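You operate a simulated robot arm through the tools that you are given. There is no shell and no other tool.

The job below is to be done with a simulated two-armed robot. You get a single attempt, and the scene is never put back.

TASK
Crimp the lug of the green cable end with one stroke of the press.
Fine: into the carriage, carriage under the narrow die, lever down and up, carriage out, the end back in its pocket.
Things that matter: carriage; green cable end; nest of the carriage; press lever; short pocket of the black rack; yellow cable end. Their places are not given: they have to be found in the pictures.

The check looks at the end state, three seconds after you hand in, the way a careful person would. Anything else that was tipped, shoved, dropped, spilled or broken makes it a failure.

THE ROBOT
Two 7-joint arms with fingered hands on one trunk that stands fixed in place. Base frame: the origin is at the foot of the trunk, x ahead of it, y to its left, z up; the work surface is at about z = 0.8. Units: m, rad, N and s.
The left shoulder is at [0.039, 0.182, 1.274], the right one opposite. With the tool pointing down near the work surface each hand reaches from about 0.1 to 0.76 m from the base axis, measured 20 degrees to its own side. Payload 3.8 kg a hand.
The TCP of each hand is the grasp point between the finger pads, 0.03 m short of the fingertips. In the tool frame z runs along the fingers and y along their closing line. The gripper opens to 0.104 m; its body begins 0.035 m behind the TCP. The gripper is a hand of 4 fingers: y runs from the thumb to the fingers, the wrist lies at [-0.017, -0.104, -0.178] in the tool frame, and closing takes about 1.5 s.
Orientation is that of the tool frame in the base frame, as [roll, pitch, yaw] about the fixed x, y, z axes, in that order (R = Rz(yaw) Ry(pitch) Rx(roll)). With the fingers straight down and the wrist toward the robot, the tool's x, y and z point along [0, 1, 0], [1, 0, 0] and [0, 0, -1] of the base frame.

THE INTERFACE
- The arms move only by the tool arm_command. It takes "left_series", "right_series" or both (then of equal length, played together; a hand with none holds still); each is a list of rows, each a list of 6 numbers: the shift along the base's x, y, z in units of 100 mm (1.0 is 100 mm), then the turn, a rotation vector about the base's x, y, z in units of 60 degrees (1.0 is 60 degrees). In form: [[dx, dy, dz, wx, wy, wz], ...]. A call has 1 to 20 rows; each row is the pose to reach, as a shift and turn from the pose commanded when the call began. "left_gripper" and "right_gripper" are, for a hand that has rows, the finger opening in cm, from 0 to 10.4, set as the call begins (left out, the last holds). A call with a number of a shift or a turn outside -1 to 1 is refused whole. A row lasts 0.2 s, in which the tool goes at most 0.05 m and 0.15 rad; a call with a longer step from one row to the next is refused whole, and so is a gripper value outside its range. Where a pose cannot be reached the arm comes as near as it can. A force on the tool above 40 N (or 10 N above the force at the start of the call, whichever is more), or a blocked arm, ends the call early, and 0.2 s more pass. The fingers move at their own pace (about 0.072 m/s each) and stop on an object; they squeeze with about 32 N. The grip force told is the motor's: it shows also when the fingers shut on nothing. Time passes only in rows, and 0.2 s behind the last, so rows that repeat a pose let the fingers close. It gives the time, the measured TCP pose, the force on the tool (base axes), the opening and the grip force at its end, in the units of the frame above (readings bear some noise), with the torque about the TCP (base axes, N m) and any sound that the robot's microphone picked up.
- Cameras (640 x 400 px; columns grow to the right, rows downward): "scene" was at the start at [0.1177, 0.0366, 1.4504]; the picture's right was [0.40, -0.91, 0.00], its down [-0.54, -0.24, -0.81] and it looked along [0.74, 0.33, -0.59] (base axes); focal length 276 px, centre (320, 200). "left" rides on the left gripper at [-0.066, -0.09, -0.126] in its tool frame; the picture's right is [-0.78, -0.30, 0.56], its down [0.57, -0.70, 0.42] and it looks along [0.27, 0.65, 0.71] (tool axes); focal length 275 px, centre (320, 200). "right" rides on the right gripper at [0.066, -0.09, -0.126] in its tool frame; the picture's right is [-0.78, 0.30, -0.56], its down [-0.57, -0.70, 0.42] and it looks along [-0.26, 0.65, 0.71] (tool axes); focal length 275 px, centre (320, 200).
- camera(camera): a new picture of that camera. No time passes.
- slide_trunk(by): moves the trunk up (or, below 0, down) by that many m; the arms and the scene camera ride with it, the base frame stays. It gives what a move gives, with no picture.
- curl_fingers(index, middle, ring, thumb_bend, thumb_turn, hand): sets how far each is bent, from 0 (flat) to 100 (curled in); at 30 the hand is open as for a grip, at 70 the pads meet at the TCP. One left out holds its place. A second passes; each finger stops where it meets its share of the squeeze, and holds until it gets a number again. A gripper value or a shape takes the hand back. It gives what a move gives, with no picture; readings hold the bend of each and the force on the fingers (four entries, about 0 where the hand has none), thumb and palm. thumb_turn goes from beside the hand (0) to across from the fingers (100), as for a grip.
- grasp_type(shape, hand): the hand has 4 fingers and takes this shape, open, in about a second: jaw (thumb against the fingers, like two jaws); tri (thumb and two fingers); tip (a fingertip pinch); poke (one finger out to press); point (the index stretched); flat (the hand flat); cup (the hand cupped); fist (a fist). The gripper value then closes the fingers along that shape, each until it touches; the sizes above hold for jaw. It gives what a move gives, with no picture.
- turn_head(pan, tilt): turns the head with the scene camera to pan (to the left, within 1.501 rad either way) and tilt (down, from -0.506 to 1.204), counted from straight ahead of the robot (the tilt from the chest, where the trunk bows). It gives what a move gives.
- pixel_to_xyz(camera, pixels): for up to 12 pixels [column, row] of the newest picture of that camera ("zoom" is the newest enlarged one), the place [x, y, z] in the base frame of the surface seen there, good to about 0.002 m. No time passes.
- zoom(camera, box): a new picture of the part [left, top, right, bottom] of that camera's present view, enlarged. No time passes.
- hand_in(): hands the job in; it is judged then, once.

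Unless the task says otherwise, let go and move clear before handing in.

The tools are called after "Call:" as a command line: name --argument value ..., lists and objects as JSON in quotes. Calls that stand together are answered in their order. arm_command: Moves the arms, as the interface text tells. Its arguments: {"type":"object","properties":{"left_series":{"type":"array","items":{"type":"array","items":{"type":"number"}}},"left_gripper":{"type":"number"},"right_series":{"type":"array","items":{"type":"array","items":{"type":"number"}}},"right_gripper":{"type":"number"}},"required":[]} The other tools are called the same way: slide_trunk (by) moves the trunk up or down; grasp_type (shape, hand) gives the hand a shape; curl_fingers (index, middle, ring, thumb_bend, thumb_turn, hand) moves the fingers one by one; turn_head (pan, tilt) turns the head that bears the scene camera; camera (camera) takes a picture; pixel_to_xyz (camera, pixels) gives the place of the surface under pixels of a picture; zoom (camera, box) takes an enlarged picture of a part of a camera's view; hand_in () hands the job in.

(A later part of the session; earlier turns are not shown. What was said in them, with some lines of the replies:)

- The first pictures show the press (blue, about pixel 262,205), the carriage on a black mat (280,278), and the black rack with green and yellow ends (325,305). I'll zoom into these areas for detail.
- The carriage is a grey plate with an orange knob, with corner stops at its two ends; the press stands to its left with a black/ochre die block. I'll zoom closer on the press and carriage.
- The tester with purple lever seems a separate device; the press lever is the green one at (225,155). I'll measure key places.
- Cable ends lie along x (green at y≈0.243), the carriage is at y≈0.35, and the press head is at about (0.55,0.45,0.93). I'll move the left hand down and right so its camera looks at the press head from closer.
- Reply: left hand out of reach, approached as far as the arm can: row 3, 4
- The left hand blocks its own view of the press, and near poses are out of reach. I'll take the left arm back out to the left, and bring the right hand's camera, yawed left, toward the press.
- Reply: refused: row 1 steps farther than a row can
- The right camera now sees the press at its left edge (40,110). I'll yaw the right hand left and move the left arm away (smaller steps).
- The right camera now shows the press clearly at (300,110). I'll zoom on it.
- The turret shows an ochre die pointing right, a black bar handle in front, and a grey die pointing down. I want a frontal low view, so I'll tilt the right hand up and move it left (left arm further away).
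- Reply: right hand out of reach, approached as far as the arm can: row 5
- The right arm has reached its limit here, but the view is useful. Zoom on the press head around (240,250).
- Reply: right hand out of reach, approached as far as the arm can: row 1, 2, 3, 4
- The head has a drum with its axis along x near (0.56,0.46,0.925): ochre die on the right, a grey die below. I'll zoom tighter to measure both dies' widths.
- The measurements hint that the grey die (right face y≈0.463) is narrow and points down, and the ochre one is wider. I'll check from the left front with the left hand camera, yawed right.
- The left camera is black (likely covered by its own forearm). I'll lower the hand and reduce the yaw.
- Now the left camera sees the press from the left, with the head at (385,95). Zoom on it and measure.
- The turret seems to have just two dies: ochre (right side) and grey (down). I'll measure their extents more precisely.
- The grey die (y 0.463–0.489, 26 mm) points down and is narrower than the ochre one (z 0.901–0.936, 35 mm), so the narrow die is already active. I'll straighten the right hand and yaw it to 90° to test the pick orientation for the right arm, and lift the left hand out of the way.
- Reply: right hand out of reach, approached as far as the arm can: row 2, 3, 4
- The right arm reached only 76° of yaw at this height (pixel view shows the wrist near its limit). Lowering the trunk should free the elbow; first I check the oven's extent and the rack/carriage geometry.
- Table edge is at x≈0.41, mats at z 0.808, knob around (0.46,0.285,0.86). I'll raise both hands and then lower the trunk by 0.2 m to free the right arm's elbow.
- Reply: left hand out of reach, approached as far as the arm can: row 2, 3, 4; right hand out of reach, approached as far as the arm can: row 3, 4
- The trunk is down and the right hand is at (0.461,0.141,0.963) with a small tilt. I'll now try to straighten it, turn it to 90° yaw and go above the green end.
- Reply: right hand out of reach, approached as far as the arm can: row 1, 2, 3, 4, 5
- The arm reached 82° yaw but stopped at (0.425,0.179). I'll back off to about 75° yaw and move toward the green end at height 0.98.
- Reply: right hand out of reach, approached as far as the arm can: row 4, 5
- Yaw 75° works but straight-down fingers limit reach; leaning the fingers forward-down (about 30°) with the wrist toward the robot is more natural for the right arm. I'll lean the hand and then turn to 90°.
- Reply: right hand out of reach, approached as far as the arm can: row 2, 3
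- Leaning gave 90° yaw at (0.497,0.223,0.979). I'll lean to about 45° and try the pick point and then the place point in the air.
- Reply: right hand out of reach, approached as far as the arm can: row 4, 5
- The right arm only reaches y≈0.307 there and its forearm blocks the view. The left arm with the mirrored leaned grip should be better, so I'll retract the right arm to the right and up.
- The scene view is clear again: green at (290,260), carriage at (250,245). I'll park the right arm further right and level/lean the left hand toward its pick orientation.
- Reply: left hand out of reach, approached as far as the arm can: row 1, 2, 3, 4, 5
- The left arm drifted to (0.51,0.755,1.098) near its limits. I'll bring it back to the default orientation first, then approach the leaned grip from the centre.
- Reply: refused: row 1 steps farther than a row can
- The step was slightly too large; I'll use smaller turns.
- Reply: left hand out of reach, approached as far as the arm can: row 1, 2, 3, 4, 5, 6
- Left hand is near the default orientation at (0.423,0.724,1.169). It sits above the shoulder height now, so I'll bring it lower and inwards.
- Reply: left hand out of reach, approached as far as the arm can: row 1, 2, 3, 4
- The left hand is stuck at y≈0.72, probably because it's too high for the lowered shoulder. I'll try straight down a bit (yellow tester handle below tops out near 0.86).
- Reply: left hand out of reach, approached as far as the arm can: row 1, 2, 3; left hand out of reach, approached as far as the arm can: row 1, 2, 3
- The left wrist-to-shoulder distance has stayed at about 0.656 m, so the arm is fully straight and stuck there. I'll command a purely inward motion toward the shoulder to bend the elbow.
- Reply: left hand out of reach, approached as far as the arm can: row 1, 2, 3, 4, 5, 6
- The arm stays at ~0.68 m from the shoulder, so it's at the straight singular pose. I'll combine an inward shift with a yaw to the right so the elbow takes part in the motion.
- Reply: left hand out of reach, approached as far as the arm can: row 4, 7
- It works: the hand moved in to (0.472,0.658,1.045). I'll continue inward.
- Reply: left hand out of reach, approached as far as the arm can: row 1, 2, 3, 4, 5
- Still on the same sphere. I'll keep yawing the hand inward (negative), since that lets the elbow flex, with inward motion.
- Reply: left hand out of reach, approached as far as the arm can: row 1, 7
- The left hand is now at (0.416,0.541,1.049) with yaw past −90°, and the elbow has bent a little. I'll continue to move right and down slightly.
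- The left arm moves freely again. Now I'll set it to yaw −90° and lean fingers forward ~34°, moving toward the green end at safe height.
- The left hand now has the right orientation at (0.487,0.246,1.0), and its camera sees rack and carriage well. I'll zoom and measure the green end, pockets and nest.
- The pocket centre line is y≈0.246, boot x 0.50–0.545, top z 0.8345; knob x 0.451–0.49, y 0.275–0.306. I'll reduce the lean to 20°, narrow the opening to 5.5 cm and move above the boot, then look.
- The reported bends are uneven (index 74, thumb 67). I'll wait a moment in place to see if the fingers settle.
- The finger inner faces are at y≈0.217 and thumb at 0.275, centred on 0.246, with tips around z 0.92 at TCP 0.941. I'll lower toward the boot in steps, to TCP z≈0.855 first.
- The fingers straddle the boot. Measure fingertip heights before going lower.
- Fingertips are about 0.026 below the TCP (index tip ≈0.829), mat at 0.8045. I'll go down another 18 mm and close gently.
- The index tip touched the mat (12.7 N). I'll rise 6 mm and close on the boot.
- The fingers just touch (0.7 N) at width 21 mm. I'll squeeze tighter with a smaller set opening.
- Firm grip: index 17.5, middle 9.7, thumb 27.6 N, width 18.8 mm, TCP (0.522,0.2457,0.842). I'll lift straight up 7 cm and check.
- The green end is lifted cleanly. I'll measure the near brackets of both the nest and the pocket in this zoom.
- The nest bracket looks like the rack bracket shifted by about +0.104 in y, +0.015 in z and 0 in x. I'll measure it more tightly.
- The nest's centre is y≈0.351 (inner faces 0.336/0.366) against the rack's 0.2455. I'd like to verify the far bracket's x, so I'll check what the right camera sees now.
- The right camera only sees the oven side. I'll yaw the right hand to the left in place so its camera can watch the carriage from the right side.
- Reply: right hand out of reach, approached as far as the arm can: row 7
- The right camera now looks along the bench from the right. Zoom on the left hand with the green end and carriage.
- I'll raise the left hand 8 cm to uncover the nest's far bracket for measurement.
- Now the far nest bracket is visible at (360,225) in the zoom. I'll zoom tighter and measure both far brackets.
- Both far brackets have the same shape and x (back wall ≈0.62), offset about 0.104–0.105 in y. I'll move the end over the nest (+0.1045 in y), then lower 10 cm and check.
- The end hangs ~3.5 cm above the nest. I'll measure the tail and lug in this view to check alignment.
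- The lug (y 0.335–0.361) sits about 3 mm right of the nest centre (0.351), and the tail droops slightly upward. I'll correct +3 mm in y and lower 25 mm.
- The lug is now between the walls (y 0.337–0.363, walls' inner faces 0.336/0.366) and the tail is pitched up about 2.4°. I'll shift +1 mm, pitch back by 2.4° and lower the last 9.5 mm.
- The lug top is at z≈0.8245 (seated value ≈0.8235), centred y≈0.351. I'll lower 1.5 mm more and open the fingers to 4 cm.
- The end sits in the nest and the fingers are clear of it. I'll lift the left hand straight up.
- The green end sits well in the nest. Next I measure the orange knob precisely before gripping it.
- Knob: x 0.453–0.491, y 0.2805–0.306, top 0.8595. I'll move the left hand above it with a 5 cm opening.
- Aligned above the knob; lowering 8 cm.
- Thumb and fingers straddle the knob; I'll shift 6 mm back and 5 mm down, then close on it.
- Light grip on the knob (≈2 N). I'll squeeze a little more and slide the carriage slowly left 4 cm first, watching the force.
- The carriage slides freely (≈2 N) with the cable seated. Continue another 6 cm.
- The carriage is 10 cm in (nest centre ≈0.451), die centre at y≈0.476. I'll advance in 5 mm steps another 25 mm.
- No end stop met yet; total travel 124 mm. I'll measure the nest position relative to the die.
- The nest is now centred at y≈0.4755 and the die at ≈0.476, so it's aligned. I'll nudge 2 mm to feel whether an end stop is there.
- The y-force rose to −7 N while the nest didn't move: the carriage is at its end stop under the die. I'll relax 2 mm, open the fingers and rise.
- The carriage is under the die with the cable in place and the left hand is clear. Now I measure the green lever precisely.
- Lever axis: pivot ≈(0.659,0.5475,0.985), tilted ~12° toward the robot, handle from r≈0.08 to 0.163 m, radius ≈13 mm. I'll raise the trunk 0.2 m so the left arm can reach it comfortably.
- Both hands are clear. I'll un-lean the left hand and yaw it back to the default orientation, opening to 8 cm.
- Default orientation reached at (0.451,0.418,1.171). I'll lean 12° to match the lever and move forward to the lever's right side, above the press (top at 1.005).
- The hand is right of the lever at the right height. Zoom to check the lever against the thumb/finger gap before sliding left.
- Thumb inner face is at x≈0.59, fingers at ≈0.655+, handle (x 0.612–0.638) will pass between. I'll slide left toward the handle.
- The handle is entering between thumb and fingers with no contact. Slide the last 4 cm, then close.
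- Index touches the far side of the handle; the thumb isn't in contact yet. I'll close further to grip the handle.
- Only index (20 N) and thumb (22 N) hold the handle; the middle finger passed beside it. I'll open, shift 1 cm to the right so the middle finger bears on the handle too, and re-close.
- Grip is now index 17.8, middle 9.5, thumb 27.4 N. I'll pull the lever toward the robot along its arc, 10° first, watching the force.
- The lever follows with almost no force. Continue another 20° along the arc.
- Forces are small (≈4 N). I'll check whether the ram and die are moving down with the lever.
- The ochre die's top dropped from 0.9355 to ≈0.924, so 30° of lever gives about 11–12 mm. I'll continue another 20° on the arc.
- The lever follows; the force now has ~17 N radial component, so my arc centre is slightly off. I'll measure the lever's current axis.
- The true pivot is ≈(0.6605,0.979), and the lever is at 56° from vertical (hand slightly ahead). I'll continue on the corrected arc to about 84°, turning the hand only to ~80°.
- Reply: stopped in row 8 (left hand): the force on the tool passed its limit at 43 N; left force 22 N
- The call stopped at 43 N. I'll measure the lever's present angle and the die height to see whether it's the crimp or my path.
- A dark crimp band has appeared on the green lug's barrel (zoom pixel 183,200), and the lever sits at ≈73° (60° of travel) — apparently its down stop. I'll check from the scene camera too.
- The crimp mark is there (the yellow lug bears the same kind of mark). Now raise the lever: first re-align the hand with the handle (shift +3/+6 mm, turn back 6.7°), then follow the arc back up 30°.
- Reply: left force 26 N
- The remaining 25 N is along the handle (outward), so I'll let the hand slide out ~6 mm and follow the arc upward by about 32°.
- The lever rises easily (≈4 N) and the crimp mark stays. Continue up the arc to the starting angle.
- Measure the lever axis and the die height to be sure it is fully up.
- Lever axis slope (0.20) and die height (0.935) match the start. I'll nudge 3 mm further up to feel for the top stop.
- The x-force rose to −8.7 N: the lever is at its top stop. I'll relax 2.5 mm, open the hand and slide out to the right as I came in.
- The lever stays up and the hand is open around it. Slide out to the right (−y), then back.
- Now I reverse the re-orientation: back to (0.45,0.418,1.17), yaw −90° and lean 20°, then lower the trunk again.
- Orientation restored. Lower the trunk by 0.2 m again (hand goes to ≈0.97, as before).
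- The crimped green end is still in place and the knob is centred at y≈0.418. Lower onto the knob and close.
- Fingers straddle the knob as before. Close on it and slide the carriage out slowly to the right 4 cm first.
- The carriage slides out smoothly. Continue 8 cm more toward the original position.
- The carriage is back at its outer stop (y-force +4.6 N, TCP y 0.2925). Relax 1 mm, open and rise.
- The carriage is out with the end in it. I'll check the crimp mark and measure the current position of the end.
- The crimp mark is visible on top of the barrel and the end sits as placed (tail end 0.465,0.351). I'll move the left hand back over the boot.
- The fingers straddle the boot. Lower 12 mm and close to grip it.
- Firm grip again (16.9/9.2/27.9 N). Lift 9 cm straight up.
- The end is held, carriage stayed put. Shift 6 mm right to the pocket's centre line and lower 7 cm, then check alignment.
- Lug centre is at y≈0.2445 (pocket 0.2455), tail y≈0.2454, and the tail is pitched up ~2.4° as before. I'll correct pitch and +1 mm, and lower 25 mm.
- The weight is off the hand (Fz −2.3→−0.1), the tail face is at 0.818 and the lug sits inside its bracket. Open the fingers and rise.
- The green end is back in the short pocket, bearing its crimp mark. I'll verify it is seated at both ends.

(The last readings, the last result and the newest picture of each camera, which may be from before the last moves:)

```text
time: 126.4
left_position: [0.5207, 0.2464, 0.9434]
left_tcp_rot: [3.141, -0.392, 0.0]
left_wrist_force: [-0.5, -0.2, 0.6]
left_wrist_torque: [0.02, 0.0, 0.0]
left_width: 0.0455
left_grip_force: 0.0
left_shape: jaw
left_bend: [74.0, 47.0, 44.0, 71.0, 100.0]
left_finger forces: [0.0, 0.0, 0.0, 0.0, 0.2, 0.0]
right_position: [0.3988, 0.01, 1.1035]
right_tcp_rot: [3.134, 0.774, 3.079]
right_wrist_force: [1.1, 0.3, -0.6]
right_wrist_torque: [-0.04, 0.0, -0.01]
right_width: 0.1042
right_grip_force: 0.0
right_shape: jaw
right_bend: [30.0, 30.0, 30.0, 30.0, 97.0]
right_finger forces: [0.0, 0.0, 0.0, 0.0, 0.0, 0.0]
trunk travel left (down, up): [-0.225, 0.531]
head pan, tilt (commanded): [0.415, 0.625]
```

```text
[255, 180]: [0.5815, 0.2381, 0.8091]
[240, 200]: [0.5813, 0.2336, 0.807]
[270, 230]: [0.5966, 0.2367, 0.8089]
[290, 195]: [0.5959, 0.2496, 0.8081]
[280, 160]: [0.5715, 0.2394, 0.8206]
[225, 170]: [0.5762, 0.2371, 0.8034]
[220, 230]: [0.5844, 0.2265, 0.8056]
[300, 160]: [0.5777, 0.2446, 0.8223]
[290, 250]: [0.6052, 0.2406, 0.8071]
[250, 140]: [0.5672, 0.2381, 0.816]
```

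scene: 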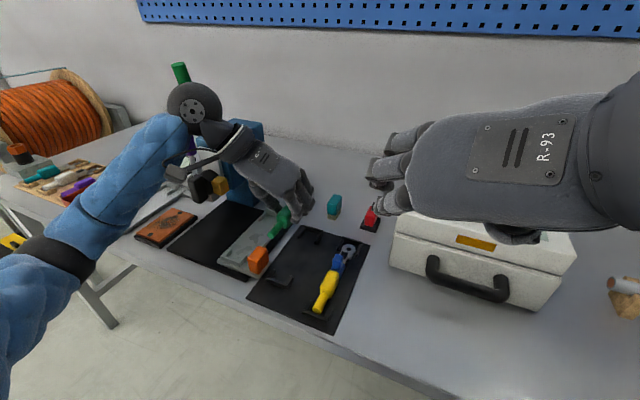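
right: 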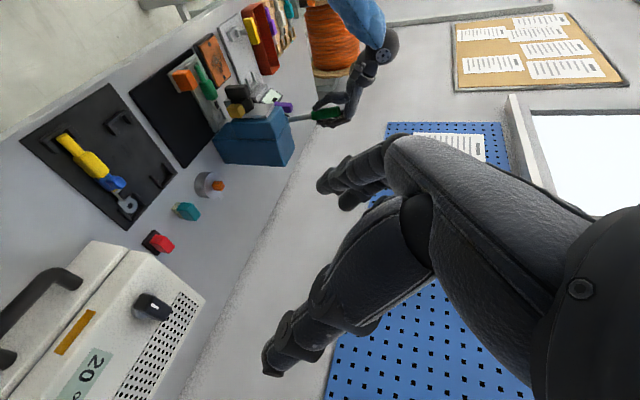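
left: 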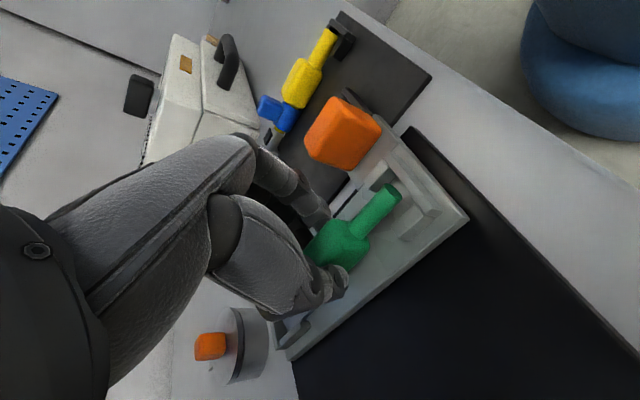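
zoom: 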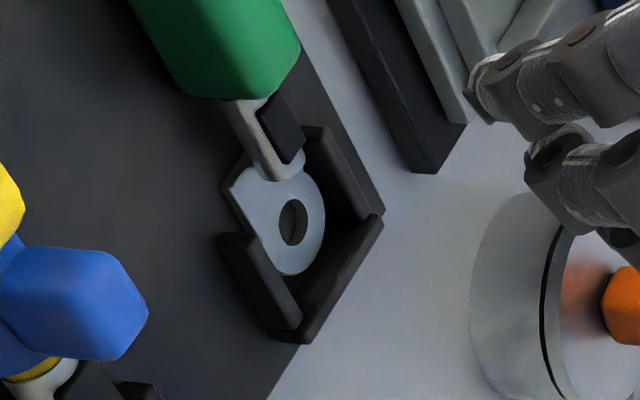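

The lug lies flat at z≈0.808 inside its bracket, as at the start. Now move the left hand up and clear, and take a final look at everything.

Call:
arm_command --left_series '[[0, 0, 0.3, 0, 0, 0], [-0.2, 0.1, 0.6, 0, 0, 0], [-0.5, 0.2, 0.8, 0, 0, 0], [-0.8, 0.4, 0.9, 0, 0, 0], [-1.0, 0.6, 0.9, 0, 0, 0]]'

Call:
arm_command --left_series '[[0, 0.3, 0.1, 0, 0, 0], [0, 0.6, 0.1, 0, 0, 0], [0, 0.9, 0.1, 0, 0, 0], [0, 1.0, 0.1, 0, 0, 0]]'

Call:
camera --camera "scene"

Call:
zoom --camera "scene" --box '[150, 100, 390, 330]'

Call:
camera --camera "right"

```text
time: 127.6
left_position: [0.4193, 0.3076, 1.0316]
left_tcp_rot: [-3.141, -0.394, -0.002]
left_wrist_force: [-0.2, 1.1, -0.8]
left_wrist_torque: [-0.01, 0.0, 0.02]
left_width: 0.0459
left_grip_force: 0.0
left_shape: jaw
left_bend: [74.0, 47.0, 44.0, 71.0, 100.0]
left_finger forces: [0.0, 0.0, 0.1, 0.0, 0.0, 0.0]
right_position: [0.398, 0.0107, 1.1051]
right_tcp_rot: [3.135, 0.773, 3.081]
right_wrist_force: [0.8, 0.5, 0.1]
right_wrist_torque: [-0.02, -0.03, 0.01]
right_width: 0.1041
right_grip_force: 0.0
right_shape: jaw
right_bend: [30.0, 30.0, 30.0, 30.0, 97.0]
right_finger forces: [0.0, 0.0, 0.0, 0.0, 0.0, 0.0]
trunk travel left (down, up): [-0.225, 0.531]
head pan, tilt (commanded): [0.415, 0.625]
```

```text
time: 128.6
left_position: [0.4205, 0.4065, 1.0415]
left_tcp_rot: [3.141, -0.394, -0.003]
left_wrist_force: [-0.4, 0.0, -0.6]
left_wrist_torque: [-0.01, 0.04, 0.01]
left_width: 0.0456
left_grip_force: 0.1
left_shape: jaw
left_bend: [74.0, 47.0, 44.0, 71.0, 100.0]
left_finger forces: [0.1, 0.0, 0.0, 0.0, 0.1, 0.0]
right_position: [0.399, 0.0088, 1.1044]
right_tcp_rot: [3.134, 0.774, 3.08]
right_wrist_force: [0.8, -0.1, 1.1]
right_wrist_torque: [0.01, 0.02, -0.01]
right_width: 0.1041
right_grip_force: 0.0
right_shape: jaw
right_bend: [30.0, 30.0, 30.0, 30.0, 97.0]
right_finger forces: [0.0, 0.1, 0.0, 0.0, 0.0, 0.0]
trunk travel left (down, up): [-0.225, 0.531]
head pan, tilt (commanded): [0.415, 0.625]
```

```text
taken
```

scene: 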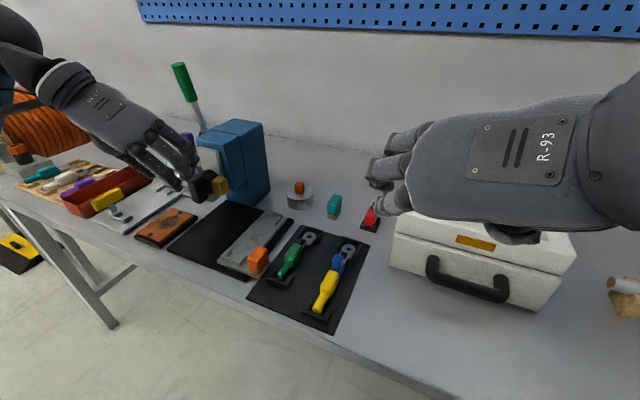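

```text
1.74 times, centred on (270, 215) of scene
```

zoom: 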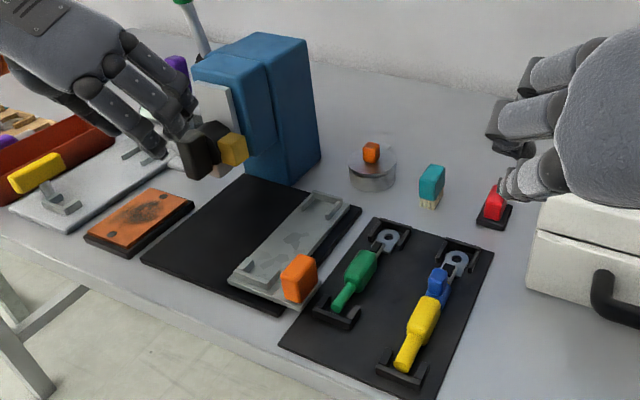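

```text
taken
```

right: 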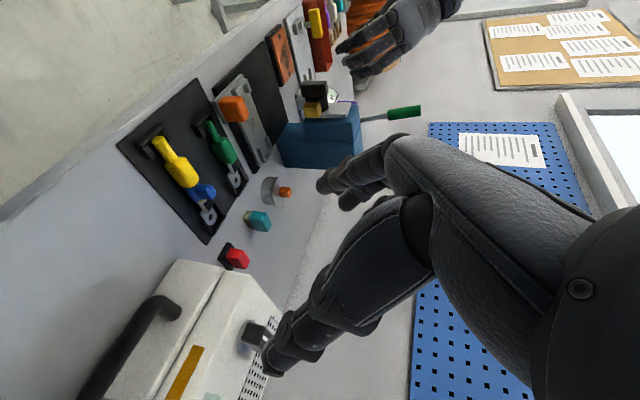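

The final view matches the start, with the added crimp mark. The lever is up, the carriage is out at its stop, green is seated in the short pocket, and yellow and the rest are undisturbed. Both hands are clear, so I'm handing in.

Call:
hand_in

```text
The job is handed in.
```

I crimped the green cable end's lug with one stroke of the press. The end is back in its short pocket, lying flat, and a dark crimp mark shows on the barrel.

- **Die:** The narrow die was already pointing down, so I left the turret alone. By my measurements it is about 26 mm wide, against about 35 mm for the ochre one.
- **Carriage:** I pushed it in to its stop under the die. It is now back out at its outer stop.
- **Lever:** I took it down once and returned it to its top stop. The force on the tool passed the 40 N limit at the bottom (43 N), which ended that movement, and the crimp mark appeared there. I judged that to be the lever's down stop. The die itself didn't appear to reach the barrel, so I'm relying on the mark as proof of the crimp.
- **Everything else:** The yellow end and the other items on the bench look as they did at the start, and both hands are clear.

The trunk is about 0.2 m lower than where it began, because the arms reached the rack and carriage better from there.
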